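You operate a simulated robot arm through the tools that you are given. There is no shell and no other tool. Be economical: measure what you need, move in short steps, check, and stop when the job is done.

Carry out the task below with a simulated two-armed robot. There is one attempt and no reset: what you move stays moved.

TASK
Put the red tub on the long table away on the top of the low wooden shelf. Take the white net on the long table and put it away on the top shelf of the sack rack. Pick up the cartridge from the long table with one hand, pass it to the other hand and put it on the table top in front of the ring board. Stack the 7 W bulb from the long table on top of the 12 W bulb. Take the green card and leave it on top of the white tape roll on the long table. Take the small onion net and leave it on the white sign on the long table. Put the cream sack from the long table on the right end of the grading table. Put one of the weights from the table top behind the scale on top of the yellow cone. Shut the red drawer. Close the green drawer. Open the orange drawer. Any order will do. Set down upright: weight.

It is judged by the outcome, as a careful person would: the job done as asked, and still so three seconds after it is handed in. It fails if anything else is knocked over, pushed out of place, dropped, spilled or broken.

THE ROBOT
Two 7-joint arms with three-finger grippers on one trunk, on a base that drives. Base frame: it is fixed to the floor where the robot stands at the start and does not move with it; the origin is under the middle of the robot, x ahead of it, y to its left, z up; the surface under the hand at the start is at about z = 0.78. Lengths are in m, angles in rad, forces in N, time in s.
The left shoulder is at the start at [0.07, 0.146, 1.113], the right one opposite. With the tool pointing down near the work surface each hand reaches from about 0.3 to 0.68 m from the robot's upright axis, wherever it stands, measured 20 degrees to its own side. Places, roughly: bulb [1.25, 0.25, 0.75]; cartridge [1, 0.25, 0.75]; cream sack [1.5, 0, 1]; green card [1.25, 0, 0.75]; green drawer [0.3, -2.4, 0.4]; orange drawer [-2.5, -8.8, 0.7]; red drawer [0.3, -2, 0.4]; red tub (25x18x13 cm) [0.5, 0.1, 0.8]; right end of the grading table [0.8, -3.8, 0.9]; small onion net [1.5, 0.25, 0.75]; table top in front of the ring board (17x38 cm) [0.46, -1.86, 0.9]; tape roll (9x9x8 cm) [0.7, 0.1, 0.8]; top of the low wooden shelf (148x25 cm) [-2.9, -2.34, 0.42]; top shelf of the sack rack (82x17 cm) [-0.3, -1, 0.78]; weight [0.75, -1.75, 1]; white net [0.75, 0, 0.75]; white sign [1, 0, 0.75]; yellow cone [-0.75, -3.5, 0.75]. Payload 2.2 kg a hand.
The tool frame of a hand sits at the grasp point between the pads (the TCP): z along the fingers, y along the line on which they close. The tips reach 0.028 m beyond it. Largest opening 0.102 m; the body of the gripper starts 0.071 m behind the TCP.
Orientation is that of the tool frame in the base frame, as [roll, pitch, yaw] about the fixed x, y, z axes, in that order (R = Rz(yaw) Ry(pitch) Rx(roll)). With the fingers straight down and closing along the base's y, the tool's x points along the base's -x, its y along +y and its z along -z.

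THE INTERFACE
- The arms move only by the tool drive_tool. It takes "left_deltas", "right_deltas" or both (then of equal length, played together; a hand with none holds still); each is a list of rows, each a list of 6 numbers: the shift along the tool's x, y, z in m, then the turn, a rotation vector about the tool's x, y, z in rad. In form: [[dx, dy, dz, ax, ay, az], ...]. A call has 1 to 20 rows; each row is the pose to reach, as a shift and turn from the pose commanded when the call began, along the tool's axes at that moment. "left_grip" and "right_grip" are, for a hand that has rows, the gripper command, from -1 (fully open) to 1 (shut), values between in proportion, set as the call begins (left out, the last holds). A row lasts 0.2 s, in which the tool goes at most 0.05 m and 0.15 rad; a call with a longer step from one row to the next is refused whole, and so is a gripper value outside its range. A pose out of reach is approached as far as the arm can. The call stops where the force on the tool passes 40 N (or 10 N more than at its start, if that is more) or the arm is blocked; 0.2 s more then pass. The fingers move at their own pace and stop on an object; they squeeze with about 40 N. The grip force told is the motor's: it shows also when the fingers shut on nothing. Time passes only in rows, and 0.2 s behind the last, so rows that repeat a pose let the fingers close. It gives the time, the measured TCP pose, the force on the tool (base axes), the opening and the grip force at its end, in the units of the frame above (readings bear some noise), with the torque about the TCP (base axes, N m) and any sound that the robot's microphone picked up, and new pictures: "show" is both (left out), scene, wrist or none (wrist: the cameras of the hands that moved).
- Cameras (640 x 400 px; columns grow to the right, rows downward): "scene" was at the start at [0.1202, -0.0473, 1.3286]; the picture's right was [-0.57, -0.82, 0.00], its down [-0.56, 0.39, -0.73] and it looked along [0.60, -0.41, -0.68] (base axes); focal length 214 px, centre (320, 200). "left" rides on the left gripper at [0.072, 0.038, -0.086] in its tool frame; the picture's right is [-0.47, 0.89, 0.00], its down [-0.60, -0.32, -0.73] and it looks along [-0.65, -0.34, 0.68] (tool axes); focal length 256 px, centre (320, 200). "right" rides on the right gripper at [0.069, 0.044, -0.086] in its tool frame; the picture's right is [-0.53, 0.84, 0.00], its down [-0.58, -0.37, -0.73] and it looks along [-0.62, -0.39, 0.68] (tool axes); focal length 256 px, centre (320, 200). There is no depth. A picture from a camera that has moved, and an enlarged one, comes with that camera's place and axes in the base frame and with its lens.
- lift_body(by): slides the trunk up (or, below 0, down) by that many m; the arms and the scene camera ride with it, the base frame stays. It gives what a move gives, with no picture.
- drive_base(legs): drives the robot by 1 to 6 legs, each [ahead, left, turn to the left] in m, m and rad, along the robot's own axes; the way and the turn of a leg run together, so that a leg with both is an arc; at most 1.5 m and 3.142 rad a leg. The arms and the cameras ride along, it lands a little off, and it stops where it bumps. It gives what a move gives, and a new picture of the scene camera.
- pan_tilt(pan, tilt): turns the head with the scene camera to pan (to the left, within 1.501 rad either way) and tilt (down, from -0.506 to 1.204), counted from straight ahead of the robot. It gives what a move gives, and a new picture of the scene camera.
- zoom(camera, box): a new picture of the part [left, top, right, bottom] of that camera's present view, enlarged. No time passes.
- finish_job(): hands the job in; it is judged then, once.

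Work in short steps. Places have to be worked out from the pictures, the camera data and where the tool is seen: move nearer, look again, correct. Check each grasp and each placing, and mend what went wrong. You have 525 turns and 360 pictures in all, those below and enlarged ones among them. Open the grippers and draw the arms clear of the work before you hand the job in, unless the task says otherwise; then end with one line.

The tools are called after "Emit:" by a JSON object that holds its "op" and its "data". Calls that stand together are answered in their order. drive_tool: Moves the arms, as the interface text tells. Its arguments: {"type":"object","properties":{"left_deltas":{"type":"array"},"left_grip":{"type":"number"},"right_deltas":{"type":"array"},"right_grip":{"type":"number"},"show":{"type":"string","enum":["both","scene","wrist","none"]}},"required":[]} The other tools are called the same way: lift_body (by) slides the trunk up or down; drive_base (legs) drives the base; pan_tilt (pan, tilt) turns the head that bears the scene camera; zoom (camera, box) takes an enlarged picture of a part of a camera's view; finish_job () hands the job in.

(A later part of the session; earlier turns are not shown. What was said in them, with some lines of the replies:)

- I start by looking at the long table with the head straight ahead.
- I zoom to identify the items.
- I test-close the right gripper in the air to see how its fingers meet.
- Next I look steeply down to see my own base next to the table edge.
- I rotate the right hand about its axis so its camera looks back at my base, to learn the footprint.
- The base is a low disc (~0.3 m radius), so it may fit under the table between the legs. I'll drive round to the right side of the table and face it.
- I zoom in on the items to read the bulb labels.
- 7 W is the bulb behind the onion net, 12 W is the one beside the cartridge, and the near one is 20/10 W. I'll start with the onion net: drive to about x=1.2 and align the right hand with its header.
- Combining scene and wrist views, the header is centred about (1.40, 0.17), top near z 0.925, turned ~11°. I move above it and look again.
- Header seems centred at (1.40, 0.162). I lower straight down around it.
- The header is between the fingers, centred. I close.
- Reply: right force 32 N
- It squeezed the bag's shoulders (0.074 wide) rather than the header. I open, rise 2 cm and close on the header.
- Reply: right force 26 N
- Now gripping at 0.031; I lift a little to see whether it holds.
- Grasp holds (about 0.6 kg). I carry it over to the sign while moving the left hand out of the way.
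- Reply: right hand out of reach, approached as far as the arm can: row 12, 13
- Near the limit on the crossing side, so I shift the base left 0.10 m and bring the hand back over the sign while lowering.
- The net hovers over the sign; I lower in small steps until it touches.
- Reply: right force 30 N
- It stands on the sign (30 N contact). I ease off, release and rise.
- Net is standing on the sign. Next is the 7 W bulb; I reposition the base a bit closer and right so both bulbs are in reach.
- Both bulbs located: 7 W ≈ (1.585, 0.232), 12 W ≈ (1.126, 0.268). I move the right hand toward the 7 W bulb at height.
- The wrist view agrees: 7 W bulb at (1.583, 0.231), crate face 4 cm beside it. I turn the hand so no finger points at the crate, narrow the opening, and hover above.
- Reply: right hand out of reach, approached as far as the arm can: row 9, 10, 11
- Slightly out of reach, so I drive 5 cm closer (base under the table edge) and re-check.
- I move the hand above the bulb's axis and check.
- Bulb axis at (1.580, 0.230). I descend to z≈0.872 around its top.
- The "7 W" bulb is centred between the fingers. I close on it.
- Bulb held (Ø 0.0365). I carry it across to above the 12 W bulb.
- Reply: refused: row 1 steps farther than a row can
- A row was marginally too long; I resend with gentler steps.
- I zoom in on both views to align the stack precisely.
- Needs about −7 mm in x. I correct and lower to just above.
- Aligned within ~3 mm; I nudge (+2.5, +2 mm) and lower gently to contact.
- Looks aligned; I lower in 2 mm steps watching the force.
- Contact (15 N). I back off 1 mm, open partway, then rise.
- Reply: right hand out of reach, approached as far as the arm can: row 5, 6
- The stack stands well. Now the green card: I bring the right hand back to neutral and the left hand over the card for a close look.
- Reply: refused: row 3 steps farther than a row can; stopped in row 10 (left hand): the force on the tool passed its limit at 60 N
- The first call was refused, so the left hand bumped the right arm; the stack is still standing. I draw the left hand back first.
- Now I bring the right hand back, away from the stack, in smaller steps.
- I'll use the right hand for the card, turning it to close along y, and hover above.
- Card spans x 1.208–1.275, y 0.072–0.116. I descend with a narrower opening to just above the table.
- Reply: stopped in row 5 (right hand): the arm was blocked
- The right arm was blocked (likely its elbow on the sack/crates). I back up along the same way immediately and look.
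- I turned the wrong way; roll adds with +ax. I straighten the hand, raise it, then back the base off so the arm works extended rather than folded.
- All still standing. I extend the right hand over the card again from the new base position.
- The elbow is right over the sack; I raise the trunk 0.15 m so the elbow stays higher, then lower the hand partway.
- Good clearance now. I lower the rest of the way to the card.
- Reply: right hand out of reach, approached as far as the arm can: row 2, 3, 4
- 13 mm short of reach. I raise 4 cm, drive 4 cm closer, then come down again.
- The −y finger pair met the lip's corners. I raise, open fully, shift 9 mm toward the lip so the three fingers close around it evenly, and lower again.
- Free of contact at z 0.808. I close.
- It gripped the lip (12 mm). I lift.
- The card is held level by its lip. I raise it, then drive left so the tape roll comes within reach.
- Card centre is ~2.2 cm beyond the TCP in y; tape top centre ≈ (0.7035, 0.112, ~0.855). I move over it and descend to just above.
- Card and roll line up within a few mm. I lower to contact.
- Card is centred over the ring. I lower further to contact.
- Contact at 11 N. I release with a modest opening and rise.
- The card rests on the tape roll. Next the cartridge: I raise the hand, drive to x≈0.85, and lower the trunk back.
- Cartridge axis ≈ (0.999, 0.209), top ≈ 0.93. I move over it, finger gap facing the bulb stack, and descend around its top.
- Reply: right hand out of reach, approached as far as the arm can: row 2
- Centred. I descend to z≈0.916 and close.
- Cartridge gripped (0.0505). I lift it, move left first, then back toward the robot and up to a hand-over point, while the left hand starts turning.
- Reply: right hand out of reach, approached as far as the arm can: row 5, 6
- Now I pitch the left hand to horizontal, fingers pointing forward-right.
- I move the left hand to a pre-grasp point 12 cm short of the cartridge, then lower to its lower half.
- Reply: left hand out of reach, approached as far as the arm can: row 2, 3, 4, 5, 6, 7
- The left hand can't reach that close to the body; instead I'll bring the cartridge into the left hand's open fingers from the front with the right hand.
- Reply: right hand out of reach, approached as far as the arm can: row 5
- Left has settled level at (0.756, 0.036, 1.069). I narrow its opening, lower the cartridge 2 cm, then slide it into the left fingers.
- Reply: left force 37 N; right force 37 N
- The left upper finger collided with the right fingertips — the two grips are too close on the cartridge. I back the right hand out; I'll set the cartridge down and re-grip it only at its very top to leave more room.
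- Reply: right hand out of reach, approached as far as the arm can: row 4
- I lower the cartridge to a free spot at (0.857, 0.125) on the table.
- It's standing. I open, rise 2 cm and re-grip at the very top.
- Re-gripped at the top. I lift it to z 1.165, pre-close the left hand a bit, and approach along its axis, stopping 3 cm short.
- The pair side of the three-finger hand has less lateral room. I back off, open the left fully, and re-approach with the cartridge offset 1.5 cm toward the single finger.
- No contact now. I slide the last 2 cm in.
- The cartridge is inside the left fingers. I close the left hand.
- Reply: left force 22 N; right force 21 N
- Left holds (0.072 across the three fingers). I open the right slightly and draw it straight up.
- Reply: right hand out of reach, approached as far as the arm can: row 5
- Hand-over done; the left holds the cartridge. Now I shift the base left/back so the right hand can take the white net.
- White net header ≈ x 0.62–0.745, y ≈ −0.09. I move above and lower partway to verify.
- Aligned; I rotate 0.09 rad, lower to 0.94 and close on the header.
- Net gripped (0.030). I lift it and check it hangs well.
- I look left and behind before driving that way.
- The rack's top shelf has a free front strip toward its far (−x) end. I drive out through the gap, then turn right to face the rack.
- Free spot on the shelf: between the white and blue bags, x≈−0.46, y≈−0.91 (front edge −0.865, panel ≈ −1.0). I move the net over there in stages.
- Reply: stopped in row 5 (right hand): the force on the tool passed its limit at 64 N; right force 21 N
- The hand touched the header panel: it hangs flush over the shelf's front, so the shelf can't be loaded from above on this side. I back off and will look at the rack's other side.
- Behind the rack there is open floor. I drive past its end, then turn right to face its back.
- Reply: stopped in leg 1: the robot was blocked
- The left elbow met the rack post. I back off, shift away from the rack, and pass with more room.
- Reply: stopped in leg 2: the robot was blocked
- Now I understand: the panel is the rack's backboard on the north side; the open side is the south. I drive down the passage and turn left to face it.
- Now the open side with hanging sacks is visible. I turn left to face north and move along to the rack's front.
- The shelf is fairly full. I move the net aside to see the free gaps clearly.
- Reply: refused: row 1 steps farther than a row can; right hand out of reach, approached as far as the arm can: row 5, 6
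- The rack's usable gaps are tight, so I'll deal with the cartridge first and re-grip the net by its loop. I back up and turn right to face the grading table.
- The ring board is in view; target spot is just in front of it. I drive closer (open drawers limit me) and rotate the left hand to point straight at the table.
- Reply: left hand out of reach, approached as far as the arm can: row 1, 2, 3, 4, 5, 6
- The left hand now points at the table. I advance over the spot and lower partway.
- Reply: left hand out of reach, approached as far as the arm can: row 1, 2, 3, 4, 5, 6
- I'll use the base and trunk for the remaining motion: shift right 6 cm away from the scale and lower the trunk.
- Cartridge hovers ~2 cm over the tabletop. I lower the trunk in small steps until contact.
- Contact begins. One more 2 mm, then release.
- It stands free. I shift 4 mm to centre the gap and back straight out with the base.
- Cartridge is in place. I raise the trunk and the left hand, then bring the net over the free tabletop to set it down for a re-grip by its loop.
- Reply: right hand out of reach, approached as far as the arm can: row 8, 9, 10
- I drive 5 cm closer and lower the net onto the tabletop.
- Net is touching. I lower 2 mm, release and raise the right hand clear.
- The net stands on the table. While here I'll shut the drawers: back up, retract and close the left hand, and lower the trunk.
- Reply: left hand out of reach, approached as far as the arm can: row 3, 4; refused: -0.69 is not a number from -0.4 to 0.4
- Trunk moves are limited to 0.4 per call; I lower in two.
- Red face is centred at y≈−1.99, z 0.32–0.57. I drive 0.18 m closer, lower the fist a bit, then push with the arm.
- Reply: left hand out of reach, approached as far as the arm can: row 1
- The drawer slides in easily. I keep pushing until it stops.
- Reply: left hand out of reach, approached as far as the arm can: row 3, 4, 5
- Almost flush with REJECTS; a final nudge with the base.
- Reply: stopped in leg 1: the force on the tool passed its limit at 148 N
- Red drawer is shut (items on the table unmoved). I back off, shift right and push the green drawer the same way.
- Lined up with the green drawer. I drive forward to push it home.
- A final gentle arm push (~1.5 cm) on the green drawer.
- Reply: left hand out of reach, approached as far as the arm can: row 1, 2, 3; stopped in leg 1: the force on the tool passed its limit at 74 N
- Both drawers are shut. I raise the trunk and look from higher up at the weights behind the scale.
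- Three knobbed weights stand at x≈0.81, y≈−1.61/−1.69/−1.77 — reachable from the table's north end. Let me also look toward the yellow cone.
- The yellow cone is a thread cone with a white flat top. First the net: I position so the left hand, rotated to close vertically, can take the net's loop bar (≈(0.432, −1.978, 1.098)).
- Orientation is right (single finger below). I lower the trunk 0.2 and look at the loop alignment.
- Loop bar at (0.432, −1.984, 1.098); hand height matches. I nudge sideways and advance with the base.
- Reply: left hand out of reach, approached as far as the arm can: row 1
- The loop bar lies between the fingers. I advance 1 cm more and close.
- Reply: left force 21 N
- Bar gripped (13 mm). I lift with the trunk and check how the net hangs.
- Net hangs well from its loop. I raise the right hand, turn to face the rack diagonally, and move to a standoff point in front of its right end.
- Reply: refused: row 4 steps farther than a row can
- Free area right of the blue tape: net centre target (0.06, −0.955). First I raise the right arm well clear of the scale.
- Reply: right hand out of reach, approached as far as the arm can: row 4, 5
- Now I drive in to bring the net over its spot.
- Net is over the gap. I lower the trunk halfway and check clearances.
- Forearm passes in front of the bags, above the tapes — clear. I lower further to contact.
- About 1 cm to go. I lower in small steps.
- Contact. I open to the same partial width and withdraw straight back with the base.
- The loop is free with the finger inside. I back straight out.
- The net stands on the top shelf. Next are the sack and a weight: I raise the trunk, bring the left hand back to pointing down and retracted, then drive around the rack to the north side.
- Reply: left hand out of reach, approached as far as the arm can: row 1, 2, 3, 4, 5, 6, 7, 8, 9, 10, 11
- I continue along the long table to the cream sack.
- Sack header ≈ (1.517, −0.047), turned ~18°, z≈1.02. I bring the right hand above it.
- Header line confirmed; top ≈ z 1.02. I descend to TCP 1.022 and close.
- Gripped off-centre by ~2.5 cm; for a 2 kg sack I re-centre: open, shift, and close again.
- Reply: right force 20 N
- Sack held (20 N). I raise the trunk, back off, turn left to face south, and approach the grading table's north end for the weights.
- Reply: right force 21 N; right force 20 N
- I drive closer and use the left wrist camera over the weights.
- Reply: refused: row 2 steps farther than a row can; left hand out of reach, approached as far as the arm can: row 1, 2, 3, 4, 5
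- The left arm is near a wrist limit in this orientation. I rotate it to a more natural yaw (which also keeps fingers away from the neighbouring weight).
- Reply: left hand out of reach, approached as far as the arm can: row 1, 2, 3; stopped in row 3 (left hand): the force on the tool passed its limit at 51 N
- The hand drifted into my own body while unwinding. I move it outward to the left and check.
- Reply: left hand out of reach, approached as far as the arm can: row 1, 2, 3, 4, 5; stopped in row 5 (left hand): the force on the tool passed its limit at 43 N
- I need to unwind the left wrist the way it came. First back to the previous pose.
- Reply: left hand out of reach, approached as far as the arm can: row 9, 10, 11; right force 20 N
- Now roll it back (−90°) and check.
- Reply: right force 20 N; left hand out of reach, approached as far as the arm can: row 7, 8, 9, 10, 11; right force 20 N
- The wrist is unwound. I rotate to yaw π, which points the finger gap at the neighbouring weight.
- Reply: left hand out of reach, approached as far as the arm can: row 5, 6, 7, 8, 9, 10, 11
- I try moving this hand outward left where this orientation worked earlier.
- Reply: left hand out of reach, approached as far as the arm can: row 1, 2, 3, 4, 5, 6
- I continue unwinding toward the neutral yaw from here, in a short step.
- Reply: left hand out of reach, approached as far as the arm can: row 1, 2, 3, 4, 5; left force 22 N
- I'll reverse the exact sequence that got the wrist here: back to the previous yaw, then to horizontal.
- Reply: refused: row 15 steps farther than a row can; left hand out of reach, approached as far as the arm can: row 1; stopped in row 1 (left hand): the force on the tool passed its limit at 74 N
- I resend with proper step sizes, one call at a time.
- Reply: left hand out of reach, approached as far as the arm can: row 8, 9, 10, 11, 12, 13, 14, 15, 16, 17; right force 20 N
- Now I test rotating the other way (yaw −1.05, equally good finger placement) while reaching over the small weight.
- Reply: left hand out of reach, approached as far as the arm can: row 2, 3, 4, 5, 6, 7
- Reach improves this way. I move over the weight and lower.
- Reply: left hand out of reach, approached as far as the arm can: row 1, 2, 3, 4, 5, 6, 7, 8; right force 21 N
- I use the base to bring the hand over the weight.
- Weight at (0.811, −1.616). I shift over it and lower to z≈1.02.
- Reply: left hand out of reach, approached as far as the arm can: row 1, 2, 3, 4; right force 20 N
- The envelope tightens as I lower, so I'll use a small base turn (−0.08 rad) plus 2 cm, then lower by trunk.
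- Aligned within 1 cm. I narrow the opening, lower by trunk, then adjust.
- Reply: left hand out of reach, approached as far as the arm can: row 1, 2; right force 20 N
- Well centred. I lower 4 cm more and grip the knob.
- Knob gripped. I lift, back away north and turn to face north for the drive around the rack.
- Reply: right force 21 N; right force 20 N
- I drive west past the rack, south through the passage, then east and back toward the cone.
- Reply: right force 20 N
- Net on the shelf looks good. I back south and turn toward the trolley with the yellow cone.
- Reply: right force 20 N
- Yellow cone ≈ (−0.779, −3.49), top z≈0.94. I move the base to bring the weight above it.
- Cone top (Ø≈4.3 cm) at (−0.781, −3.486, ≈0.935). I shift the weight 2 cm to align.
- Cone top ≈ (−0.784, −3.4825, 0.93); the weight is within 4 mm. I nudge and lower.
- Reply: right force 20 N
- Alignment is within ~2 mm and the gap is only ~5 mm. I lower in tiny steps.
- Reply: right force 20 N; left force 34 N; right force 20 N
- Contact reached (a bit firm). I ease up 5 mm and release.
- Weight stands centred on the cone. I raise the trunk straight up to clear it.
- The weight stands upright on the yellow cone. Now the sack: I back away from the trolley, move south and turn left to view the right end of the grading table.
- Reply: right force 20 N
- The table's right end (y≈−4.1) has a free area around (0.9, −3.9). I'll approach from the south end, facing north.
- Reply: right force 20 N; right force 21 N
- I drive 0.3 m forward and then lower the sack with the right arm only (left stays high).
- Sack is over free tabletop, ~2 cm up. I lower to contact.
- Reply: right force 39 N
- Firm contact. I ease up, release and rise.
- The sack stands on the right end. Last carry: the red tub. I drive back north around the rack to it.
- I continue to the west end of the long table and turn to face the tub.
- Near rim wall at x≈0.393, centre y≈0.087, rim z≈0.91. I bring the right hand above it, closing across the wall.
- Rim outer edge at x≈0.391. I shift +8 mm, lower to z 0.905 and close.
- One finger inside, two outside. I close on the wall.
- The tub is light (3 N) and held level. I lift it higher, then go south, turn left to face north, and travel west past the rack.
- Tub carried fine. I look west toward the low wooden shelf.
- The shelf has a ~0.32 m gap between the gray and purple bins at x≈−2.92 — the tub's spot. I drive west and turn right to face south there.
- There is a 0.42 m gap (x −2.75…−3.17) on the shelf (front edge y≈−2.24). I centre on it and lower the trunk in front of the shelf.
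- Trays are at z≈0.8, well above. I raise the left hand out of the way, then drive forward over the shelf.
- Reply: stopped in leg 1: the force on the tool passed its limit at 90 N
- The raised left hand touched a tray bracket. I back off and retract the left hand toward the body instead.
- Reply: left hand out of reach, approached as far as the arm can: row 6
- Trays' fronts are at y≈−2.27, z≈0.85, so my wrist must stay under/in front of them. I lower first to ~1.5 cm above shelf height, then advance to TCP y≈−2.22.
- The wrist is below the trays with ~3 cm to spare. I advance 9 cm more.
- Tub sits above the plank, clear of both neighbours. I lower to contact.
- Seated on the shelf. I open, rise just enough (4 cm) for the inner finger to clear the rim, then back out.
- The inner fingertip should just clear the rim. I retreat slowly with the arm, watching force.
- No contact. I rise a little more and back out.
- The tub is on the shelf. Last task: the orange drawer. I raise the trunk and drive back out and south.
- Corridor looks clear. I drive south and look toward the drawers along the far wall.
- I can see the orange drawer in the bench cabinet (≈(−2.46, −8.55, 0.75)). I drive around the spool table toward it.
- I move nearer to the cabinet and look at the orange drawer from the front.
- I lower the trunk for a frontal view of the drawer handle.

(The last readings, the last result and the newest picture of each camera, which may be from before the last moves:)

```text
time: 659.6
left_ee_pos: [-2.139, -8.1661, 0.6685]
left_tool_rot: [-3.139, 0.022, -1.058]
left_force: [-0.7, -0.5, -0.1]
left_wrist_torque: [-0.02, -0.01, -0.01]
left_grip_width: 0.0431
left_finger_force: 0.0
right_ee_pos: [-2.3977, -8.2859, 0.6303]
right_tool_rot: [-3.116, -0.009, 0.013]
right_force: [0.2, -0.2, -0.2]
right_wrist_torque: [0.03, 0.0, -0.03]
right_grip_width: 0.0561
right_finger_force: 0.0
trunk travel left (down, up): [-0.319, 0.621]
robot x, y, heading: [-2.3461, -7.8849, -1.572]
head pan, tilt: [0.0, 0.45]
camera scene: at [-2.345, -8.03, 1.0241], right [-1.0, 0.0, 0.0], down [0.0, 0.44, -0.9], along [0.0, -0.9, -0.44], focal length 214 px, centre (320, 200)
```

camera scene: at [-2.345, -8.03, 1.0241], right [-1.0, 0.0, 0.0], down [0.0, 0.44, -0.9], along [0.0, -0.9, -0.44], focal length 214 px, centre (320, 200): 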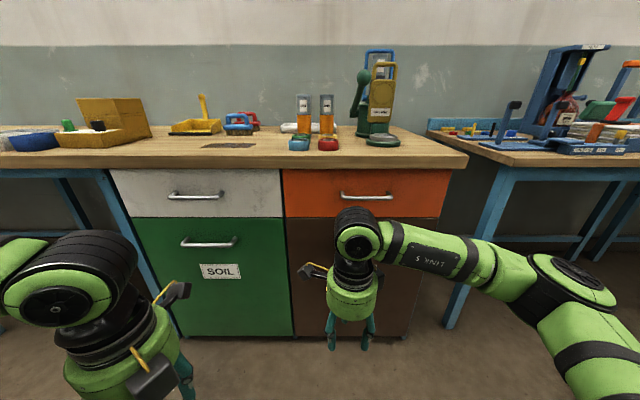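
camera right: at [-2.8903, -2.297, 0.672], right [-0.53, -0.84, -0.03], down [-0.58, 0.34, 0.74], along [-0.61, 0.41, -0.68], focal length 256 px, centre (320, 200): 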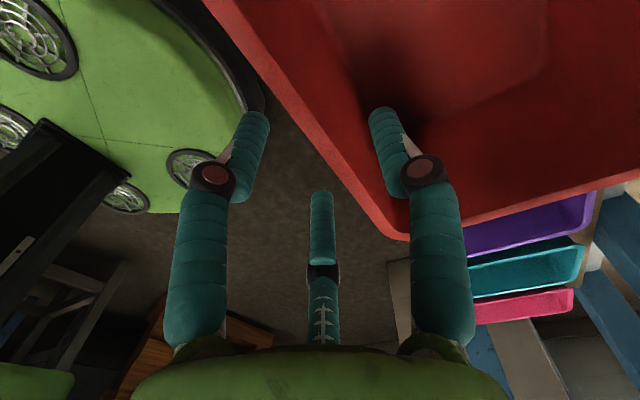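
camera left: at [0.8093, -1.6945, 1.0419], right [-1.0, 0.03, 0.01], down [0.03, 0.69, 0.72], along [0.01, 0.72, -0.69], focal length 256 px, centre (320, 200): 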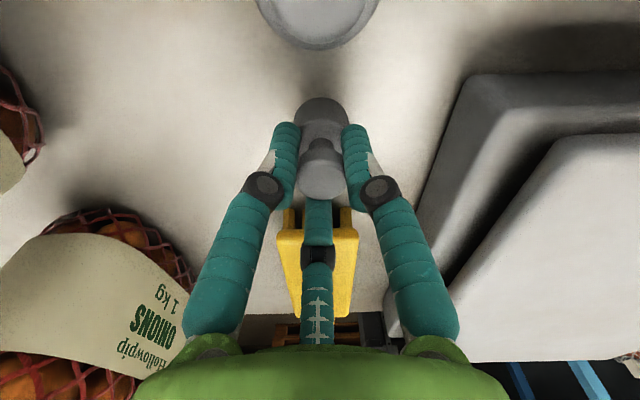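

Handle bar ≈ (−2.474, −8.594, 0.758), horizontal, ~3.5 cm off the face. I pitch the right hand to point at it, closing vertically.

Emit:
{"op": "drive_tool", "data": {"right_deltas": [[0, 0, 0, -0.145, 0, 0], [0, 0, 0, -0.29, 0, 0], [0, 0, 0, -0.435, 0, 0], [0, 0, 0, -0.58, 0, 0], [0, 0, 0, -0.725, 0, 0], [0, 0, 0, -0.87, 0, 0], [0, 0, 0, -1.015, 0, 0], [0, 0, 0, -1.16, 0, 0], [0, 0, 0, -1.305, 0, 0], [0, 0, 0, -1.45, 0, 0], [0, 0, 0, -1.571, 0, 0]], "right_grip": 0.0, "show": "scene"}}

```text
time: 662.0
left_ee_pos: [-2.1408, -8.1652, 0.67]
left_tool_rot: [-3.138, 0.021, -1.058]
left_force: [0.7, -1.0, 0.0]
left_wrist_torque: [0.0, -0.01, -0.01]
left_grip_width: 0.0434
left_finger_force: 0.0
right_ee_pos: [-2.401, -8.3069, 0.6418]
right_tool_rot: [1.6, -0.014, 0.001]
right_force: [-0.5, 0.0, 0.2]
right_wrist_torque: [0.0, -0.01, 0.01]
right_grip_width: 0.0509
right_finger_force: 0.0
right hand out of reach, approached as far as the arm can: row 6, 7, 8, 9, 10, 11
trunk travel left (down, up): [-0.319, 0.621]
robot x, y, heading: [-2.3458, -7.8853, -1.567]
head pan, tilt: [0.0, 0.45]
camera scene: at [-2.3457, -8.0305, 1.0241], right [-1.0, 0.0, 0.0], down [0.0, 0.44, -0.9], along [0.0, -0.9, -0.44], focal length 214 px, centre (320, 200)
```

scene: 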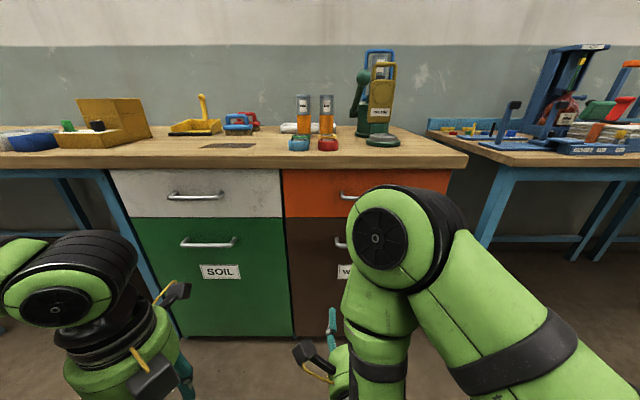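

The hand points at the cabinet. I raise the trunk and shift the base to line up in front of the handle.

Emit:
{"op": "lift_body", "data": {"by": 0.116}}

Emit:
{"op": "drive_base", "data": {"legs": [[0, -0.073, 0], [0.17, 0, 0]]}}

Emit:
{"op": "pan_tilt", "data": {"pan": 0.15, "tilt": 0.75}}

Emit:
{"op": "zoom", "data": {"camera": "right", "box": [0, 0, 640, 400]}}

```text
time: 663.5
left_ee_pos: [-2.1401, -8.1661, 0.7853]
left_tool_rot: [-3.139, 0.021, -1.057]
left_force: [-0.1, -0.6, 0.8]
left_wrist_torque: [-0.02, 0.0, 0.0]
left_grip_width: 0.0433
left_finger_force: 0.0
right_ee_pos: [-2.4001, -8.306, 0.7584]
right_tool_rot: [1.605, -0.012, 0.007]
right_force: [-0.2, -0.1, 0.6]
right_wrist_torque: [-0.01, 0.02, 0.01]
right_grip_width: 0.0511
right_finger_force: 0.0
trunk travel left (down, up): [-0.435, 0.505]
robot x, y, heading: [-2.3516, -7.8844, -1.569]
head pan, tilt: [0.0, 0.45]
```

```text
time: 665.6
left_ee_pos: [-2.2112, -8.3343, 0.7843]
left_tool_rot: [-3.14, 0.021, -1.057]
left_force: [0.1, -1.1, -0.1]
left_wrist_torque: [0.02, -0.04, 0.0]
left_grip_width: 0.0434
left_finger_force: 0.1
right_ee_pos: [-2.4714, -8.4741, 0.7578]
right_tool_rot: [1.603, -0.011, 0.006]
right_force: [-0.2, -0.7, 0.0]
right_wrist_torque: [0.02, -0.05, -0.02]
right_grip_width: 0.0508
right_finger_force: 0.0
trunk travel left (down, up): [-0.435, 0.505]
robot x, y, heading: [-2.4221, -8.0551, -1.571]
head pan, tilt: [0.0, 0.45]
camera scene: at [-2.4176, -8.1991, 1.14], right [-1.0, 0.0, 0.0], down [0.0, 0.44, -0.9], along [0.0, -0.9, -0.44], focal length 214 px, centre (320, 200)
```

scene: 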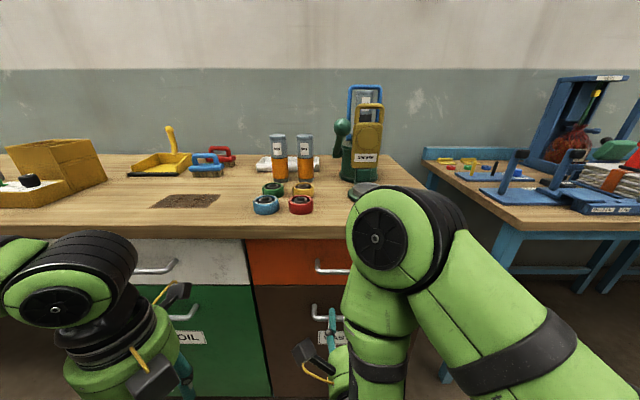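

```text
time: 666.4
left_ee_pos: [-2.2124, -8.3345, 0.7857]
left_tool_rot: [-3.138, 0.022, -1.057]
left_force: [-0.1, 0.4, 0.1]
left_wrist_torque: [0.01, 0.01, 0.03]
left_grip_width: 0.0433
left_finger_force: 0.0
right_ee_pos: [-2.4729, -8.4742, 0.7584]
right_tool_rot: [1.603, -0.011, 0.005]
right_force: [-0.3, 0.3, 0.2]
right_wrist_torque: [0.02, -0.06, -0.06]
right_grip_width: 0.051
right_finger_force: 0.0
trunk travel left (down, up): [-0.435, 0.505]
robot x, y, heading: [-2.4187, -8.0537, -1.564]
head pan, tilt: [0.15, 0.75]
camera scene: at [-2.4053, -8.1885, 1.1138], right [-0.99, -0.15, 0.0], down [-0.1, 0.67, -0.73], along [0.11, -0.72, -0.68], focal length 214 px, centre (320, 200)
```

scene: 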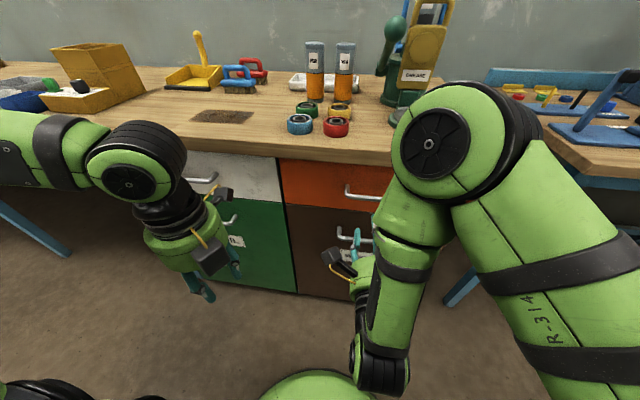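

```text
1.00 times, centred on (320, 200) of right (not enlarged: the box is as wide or as high as the picture)
camera zoom: at [-2.4036, -8.3895, 0.8048], right [-0.54, -0.03, 0.84], down [-0.58, 0.74, -0.35], along [-0.61, -0.67, -0.42], focal length 256 px, centre (320, 200)
```

zoom: 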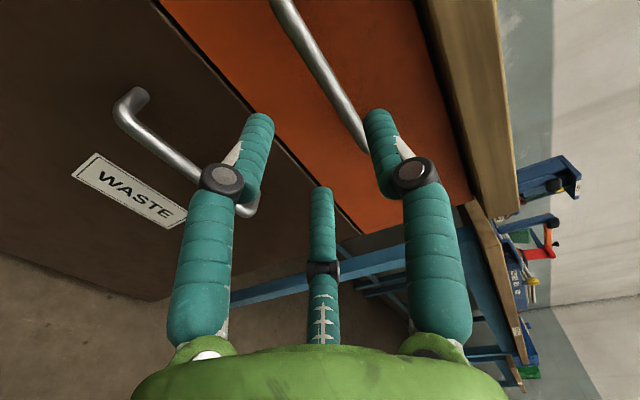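

Bar at z≈0.76 lies level with the hand. I advance onto it with the base.

Emit:
{"op": "drive_base", "data": {"legs": [[0.112, 0, 0]]}}

Emit:
{"op": "zoom", "data": {"camera": "right", "box": [0, 0, 640, 400]}}

```text
time: 667.6
left_ee_pos: [-2.2122, -8.4448, 0.7855]
left_tool_rot: [-3.137, 0.022, -1.055]
left_force: [0.7, -0.1, 0.0]
left_wrist_torque: [0.01, -0.03, 0.0]
left_grip_width: 0.0432
left_finger_force: 0.2
right_ee_pos: [-2.472, -8.5862, 0.758]
right_tool_rot: [1.603, -0.009, 0.008]
right_force: [-0.6, 0.3, -0.4]
right_wrist_torque: [0.01, 0.02, -0.01]
right_grip_width: 0.0508
right_finger_force: 0.0
trunk travel left (down, up): [-0.435, 0.505]
robot x, y, heading: [-2.4198, -8.1665, -1.567]
head pan, tilt: [0.15, 0.75]
camera scene: at [-2.4047, -8.3, 1.1136], right [-0.99, -0.15, 0.0], down [-0.1, 0.67, -0.73], along [0.11, -0.72, -0.68], focal length 214 px, centre (320, 200)
```

scene: 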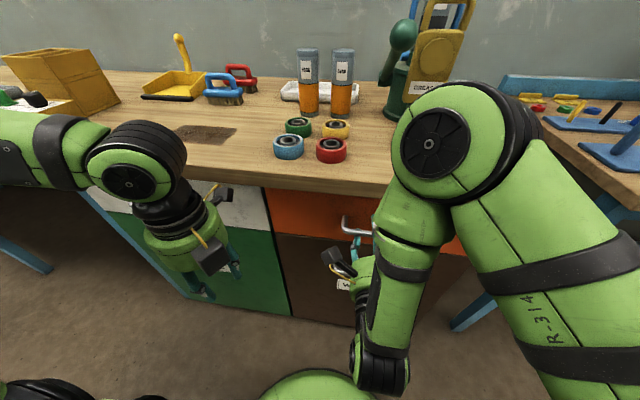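

```text
1.00 times, centred on (320, 200) of right (not enlarged: the box is as wide or as high as the picture)
camera zoom: at [-2.4027, -8.5007, 0.8046], right [-0.54, -0.03, 0.84], down [-0.58, 0.74, -0.35], along [-0.61, -0.67, -0.42], focal length 256 px, centre (320, 200)
```

zoom: 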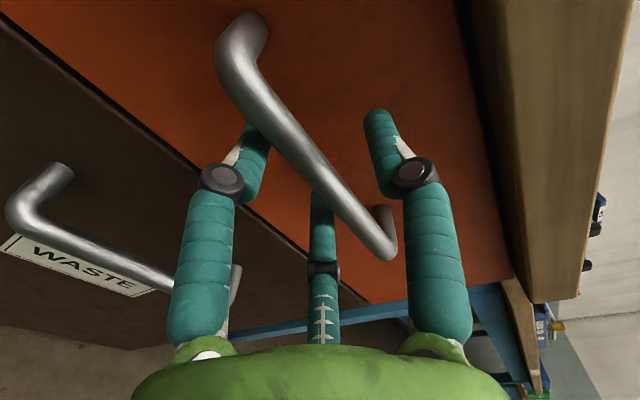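

The bar is within the fingers. I close and pull gently with the base.

Emit:
{"op": "drive_tool", "data": {"right_deltas": [[0, 0, 0, 0, 0, 0], [0, 0, 0, 0, 0, 0], [0, 0, 0, 0, 0, 0]], "right_grip": 1, "show": "none"}}

Emit:
{"op": "drive_base", "data": {"legs": [[-0.1, 0, 0]]}}

```text
time: 668.4
left_ee_pos: [-2.2095, -8.4456, 0.7839]
left_tool_rot: [-3.141, 0.023, -1.056]
left_force: [-0.2, 0.5, -0.5]
left_wrist_torque: [0.0, 0.02, -0.01]
left_grip_width: 0.0431
left_finger_force: 0.0
right_ee_pos: [-2.4695, -8.5865, 0.7562]
right_tool_rot: [1.613, -0.012, 0.009]
right_force: [11.7, 2.3, -21.0]
right_wrist_torque: [0.02, 0.56, 0.48]
right_grip_width: 0.0218
right_finger_force: 45.0
trunk travel left (down, up): [-0.435, 0.505]
robot x, y, heading: [-2.418, -8.1696, -1.571]
head pan, tilt: [0.15, 0.75]
```

```text
time: 669.5
left_ee_pos: [-2.2104, -8.3472, 0.7846]
left_tool_rot: [3.141, 0.026, -1.055]
left_force: [-0.5, -0.4, 0.8]
left_wrist_torque: [0.01, 0.02, -0.03]
left_grip_width: 0.0437
left_finger_force: 0.1
right_ee_pos: [-2.4687, -8.4868, 0.7559]
right_tool_rot: [1.615, -0.009, 0.007]
right_force: [17.4, -1.2, -24.2]
right_wrist_torque: [-0.03, 0.67, -0.05]
right_grip_width: 0.0216
right_finger_force: 45.5
trunk travel left (down, up): [-0.435, 0.505]
robot x, y, heading: [-2.4207, -8.0717, -1.569]
head pan, tilt: [0.15, 0.75]
camera scene: at [-2.4024, -8.2028, 1.1134], right [-0.99, -0.15, 0.0], down [-0.11, 0.68, -0.73], along [0.11, -0.72, -0.68], focal length 214 px, centre (320, 200)
```

scene: 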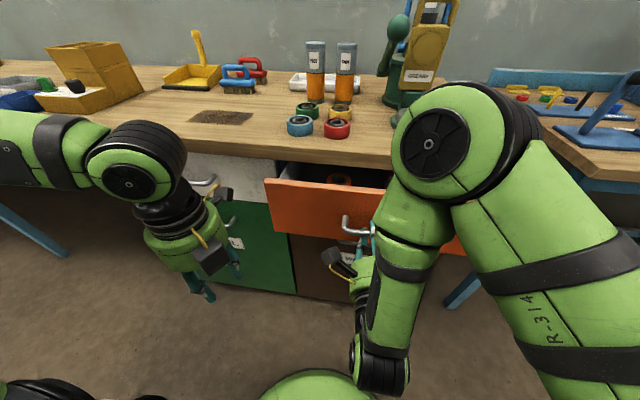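

The drawer is sliding open. I pull another 12 cm.

Emit:
{"op": "drive_base", "data": {"legs": [[-0.12, 0, 0]]}}

```text
time: 670.8
left_ee_pos: [-2.2102, -8.2275, 0.7853]
left_tool_rot: [-3.139, 0.022, -1.056]
left_force: [-0.2, 1.1, -0.4]
left_wrist_torque: [0.02, -0.02, 0.0]
left_grip_width: 0.0433
left_finger_force: 0.0
right_ee_pos: [-2.47, -8.3672, 0.755]
right_tool_rot: [1.614, -0.012, 0.012]
right_force: [14.0, -0.1, -12.2]
right_wrist_torque: [-0.04, 0.73, 0.33]
right_grip_width: 0.0213
right_finger_force: 44.8
trunk travel left (down, up): [-0.435, 0.505]
robot x, y, heading: [-2.4237, -7.9492, -1.566]
head pan, tilt: [0.15, 0.75]
camera scene: at [-2.4032, -8.0823, 1.1135], right [-0.99, -0.15, 0.0], down [-0.11, 0.67, -0.73], along [0.11, -0.72, -0.68], focal length 214 px, centre (320, 200)
```

scene: 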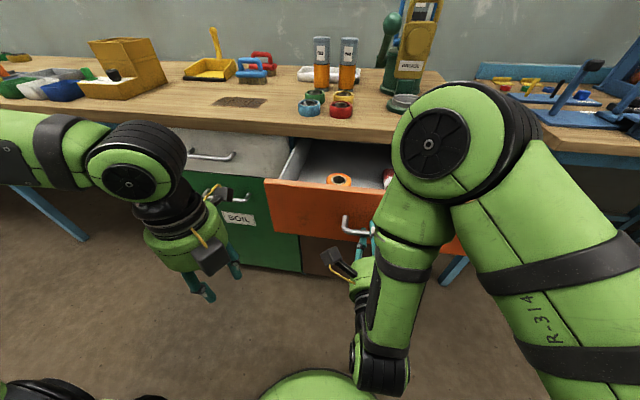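

Open ~22 cm; I try a few cm more in case there is travel left.

Emit:
{"op": "drive_base", "data": {"legs": [[-0.07, 0, 0]]}}

```text
time: 671.8
left_ee_pos: [-2.2103, -8.1598, 0.7844]
left_tool_rot: [-3.139, 0.022, -1.054]
left_force: [-1.2, -0.6, 0.3]
left_wrist_torque: [-0.01, -0.02, 0.0]
left_grip_width: 0.0435
left_finger_force: 0.2
right_ee_pos: [-2.468, -8.2985, 0.7564]
right_tool_rot: [1.614, -0.012, 0.015]
right_force: [10.5, -0.2, -5.2]
right_wrist_torque: [0.01, 0.76, 0.1]
right_grip_width: 0.0215
right_finger_force: 44.8
trunk travel left (down, up): [-0.435, 0.505]
robot x, y, heading: [-2.4191, -7.8792, -1.567]
head pan, tilt: [0.15, 0.75]
camera scene: at [-2.4038, -8.0133, 1.1137], right [-0.99, -0.15, 0.0], down [-0.11, 0.67, -0.73], along [0.11, -0.72, -0.68], focal length 214 px, centre (320, 200)
```

scene: 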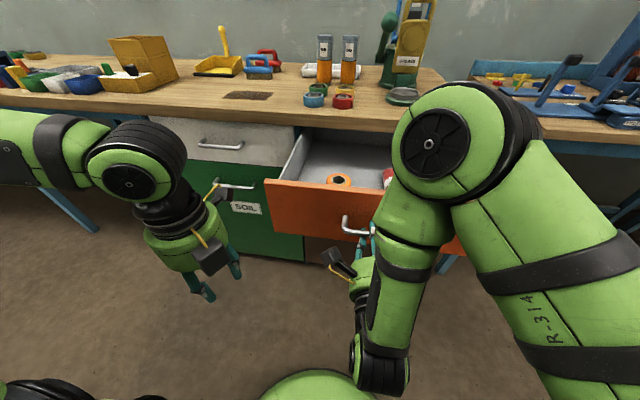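

Open by ~29 cm — plenty. I release the handle and back away.

Emit:
{"op": "drive_tool", "data": {"right_deltas": [[0, 0, 0, 0, 0, 0], [0, 0, 0, 0, 0, 0], [0, 0, 0, 0, 0, 0]], "right_grip": -0.05, "show": "none"}}

Emit:
{"op": "drive_base", "data": {"legs": [[-0.1, 0, 0]]}}

```text
time: 672.6
left_ee_pos: [-2.2116, -8.1584, 0.7866]
left_tool_rot: [-3.14, 0.021, -1.054]
left_force: [0.4, 0.6, 0.1]
left_wrist_torque: [0.03, 0.02, 0.0]
left_grip_width: 0.0433
left_finger_force: 0.0
right_ee_pos: [-2.4704, -8.3, 0.7554]
right_tool_rot: [1.616, -0.013, 0.012]
right_force: [0.2, 0.5, 0.4]
right_wrist_torque: [0.0, 0.04, 0.0]
right_grip_width: 0.0537
right_finger_force: 0.0
trunk travel left (down, up): [-0.435, 0.505]
robot x, y, heading: [-2.4206, -7.8818, -1.561]
head pan, tilt: [0.15, 0.75]
```

```text
time: 673.7
left_ee_pos: [-2.218, -8.0596, 0.7849]
left_tool_rot: [-3.14, 0.02, -1.051]
left_force: [0.0, -0.5, 0.1]
left_wrist_torque: [0.02, -0.03, 0.04]
left_grip_width: 0.0431
left_finger_force: 0.0
right_ee_pos: [-2.4762, -8.2024, 0.7564]
right_tool_rot: [1.613, -0.015, 0.016]
right_force: [-1.0, 0.3, 0.2]
right_wrist_torque: [0.05, 0.0, 0.06]
right_grip_width: 0.0535
right_finger_force: 0.0
trunk travel left (down, up): [-0.435, 0.505]
robot x, y, heading: [-2.4294, -7.7839, -1.565]
head pan, tilt: [0.15, 0.75]
camera scene: at [-2.4123, -7.9144, 1.114], right [-0.99, -0.16, 0.0], down [-0.11, 0.67, -0.73], along [0.12, -0.72, -0.68], focal length 214 px, centre (320, 200)
```

scene: 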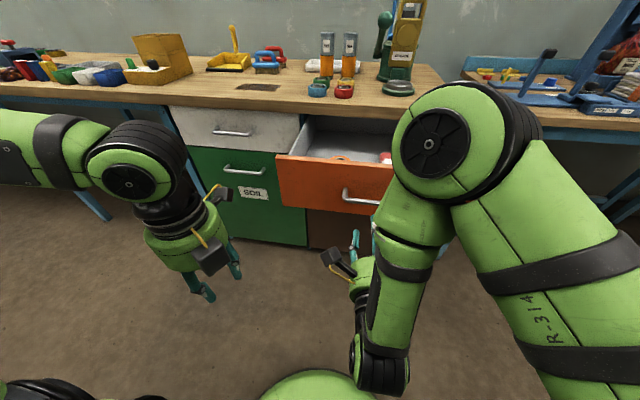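

The orange drawer stays open. I open both grippers fully, step clear, and then hand in.

Emit:
{"op": "drive_tool", "data": {"left_deltas": [[0, 0, 0, 0, 0, 0], [0, 0, 0, 0, 0, 0], [0, 0, 0, 0, 0, 0]], "right_deltas": [[0, 0, 0, 0, 0, 0], [0, 0, 0, 0, 0, 0], [0, 0, 0, 0, 0, 0]], "left_grip": -1, "right_grip": -1, "show": "none"}}

Emit:
{"op": "drive_base", "data": {"legs": [[0, 0.5, 0]]}}

```text
time: 674.5
left_ee_pos: [-2.218, -8.0599, 0.7851]
left_tool_rot: [-3.14, 0.02, -1.052]
left_force: [0.6, -0.2, 0.1]
left_wrist_torque: [0.01, 0.02, 0.0]
left_grip_width: 0.1018
left_finger_force: 0.1
right_ee_pos: [-2.477, -8.2025, 0.7556]
right_tool_rot: [1.613, -0.015, 0.017]
right_force: [0.2, 0.4, 0.5]
right_wrist_torque: [0.01, 0.0, 0.03]
right_grip_width: 0.1021
right_finger_force: 0.2
trunk travel left (down, up): [-0.435, 0.505]
robot x, y, heading: [-2.4225, -7.7833, -1.564]
head pan, tilt: [0.15, 0.75]
```

```text
time: 677.5
left_ee_pos: [-1.72, -8.0595, 0.7851]
left_tool_rot: [-3.138, 0.021, -1.055]
left_force: [0.4, -0.4, -0.3]
left_wrist_torque: [-0.01, 0.0, -0.01]
left_grip_width: 0.1019
left_finger_force: 0.1
right_ee_pos: [-1.9798, -8.199, 0.7554]
right_tool_rot: [1.614, -0.014, 0.011]
right_force: [0.9, -0.5, -0.9]
right_wrist_torque: [-0.01, -0.01, -0.02]
right_grip_width: 0.1019
right_finger_force: 0.0
trunk travel left (down, up): [-0.435, 0.505]
robot x, y, heading: [-1.9291, -7.7826, -1.568]
head pan, tilt: [0.15, 0.75]
camera scene: at [-1.9137, -7.9134, 1.1137], right [-0.99, -0.15, 0.0], down [-0.1, 0.67, -0.73], along [0.11, -0.72, -0.68], focal length 214 px, centre (320, 200)
```

scene: 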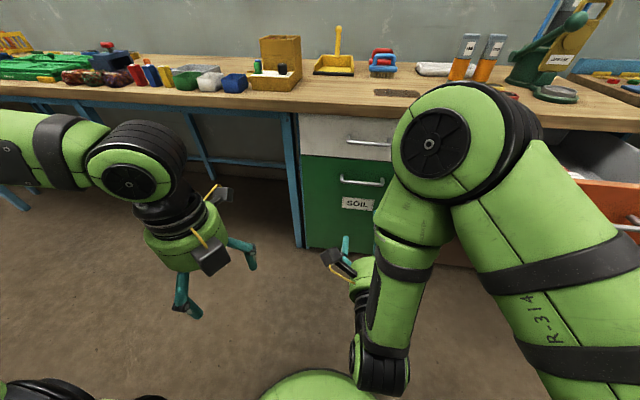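

All tasks are done and the arms are clear, so I hand the job in.

Emit:
{"op": "finish_job", "data": {}}

```text
The job is handed in.
```

All eleven parts of the job were carried out and the job is handed in. Everything I checked was in place when I last saw it, but I did not go back for a final look at every item. My arms bumped the sack rack twice and a weighing-station tray once; nothing I could see moved.
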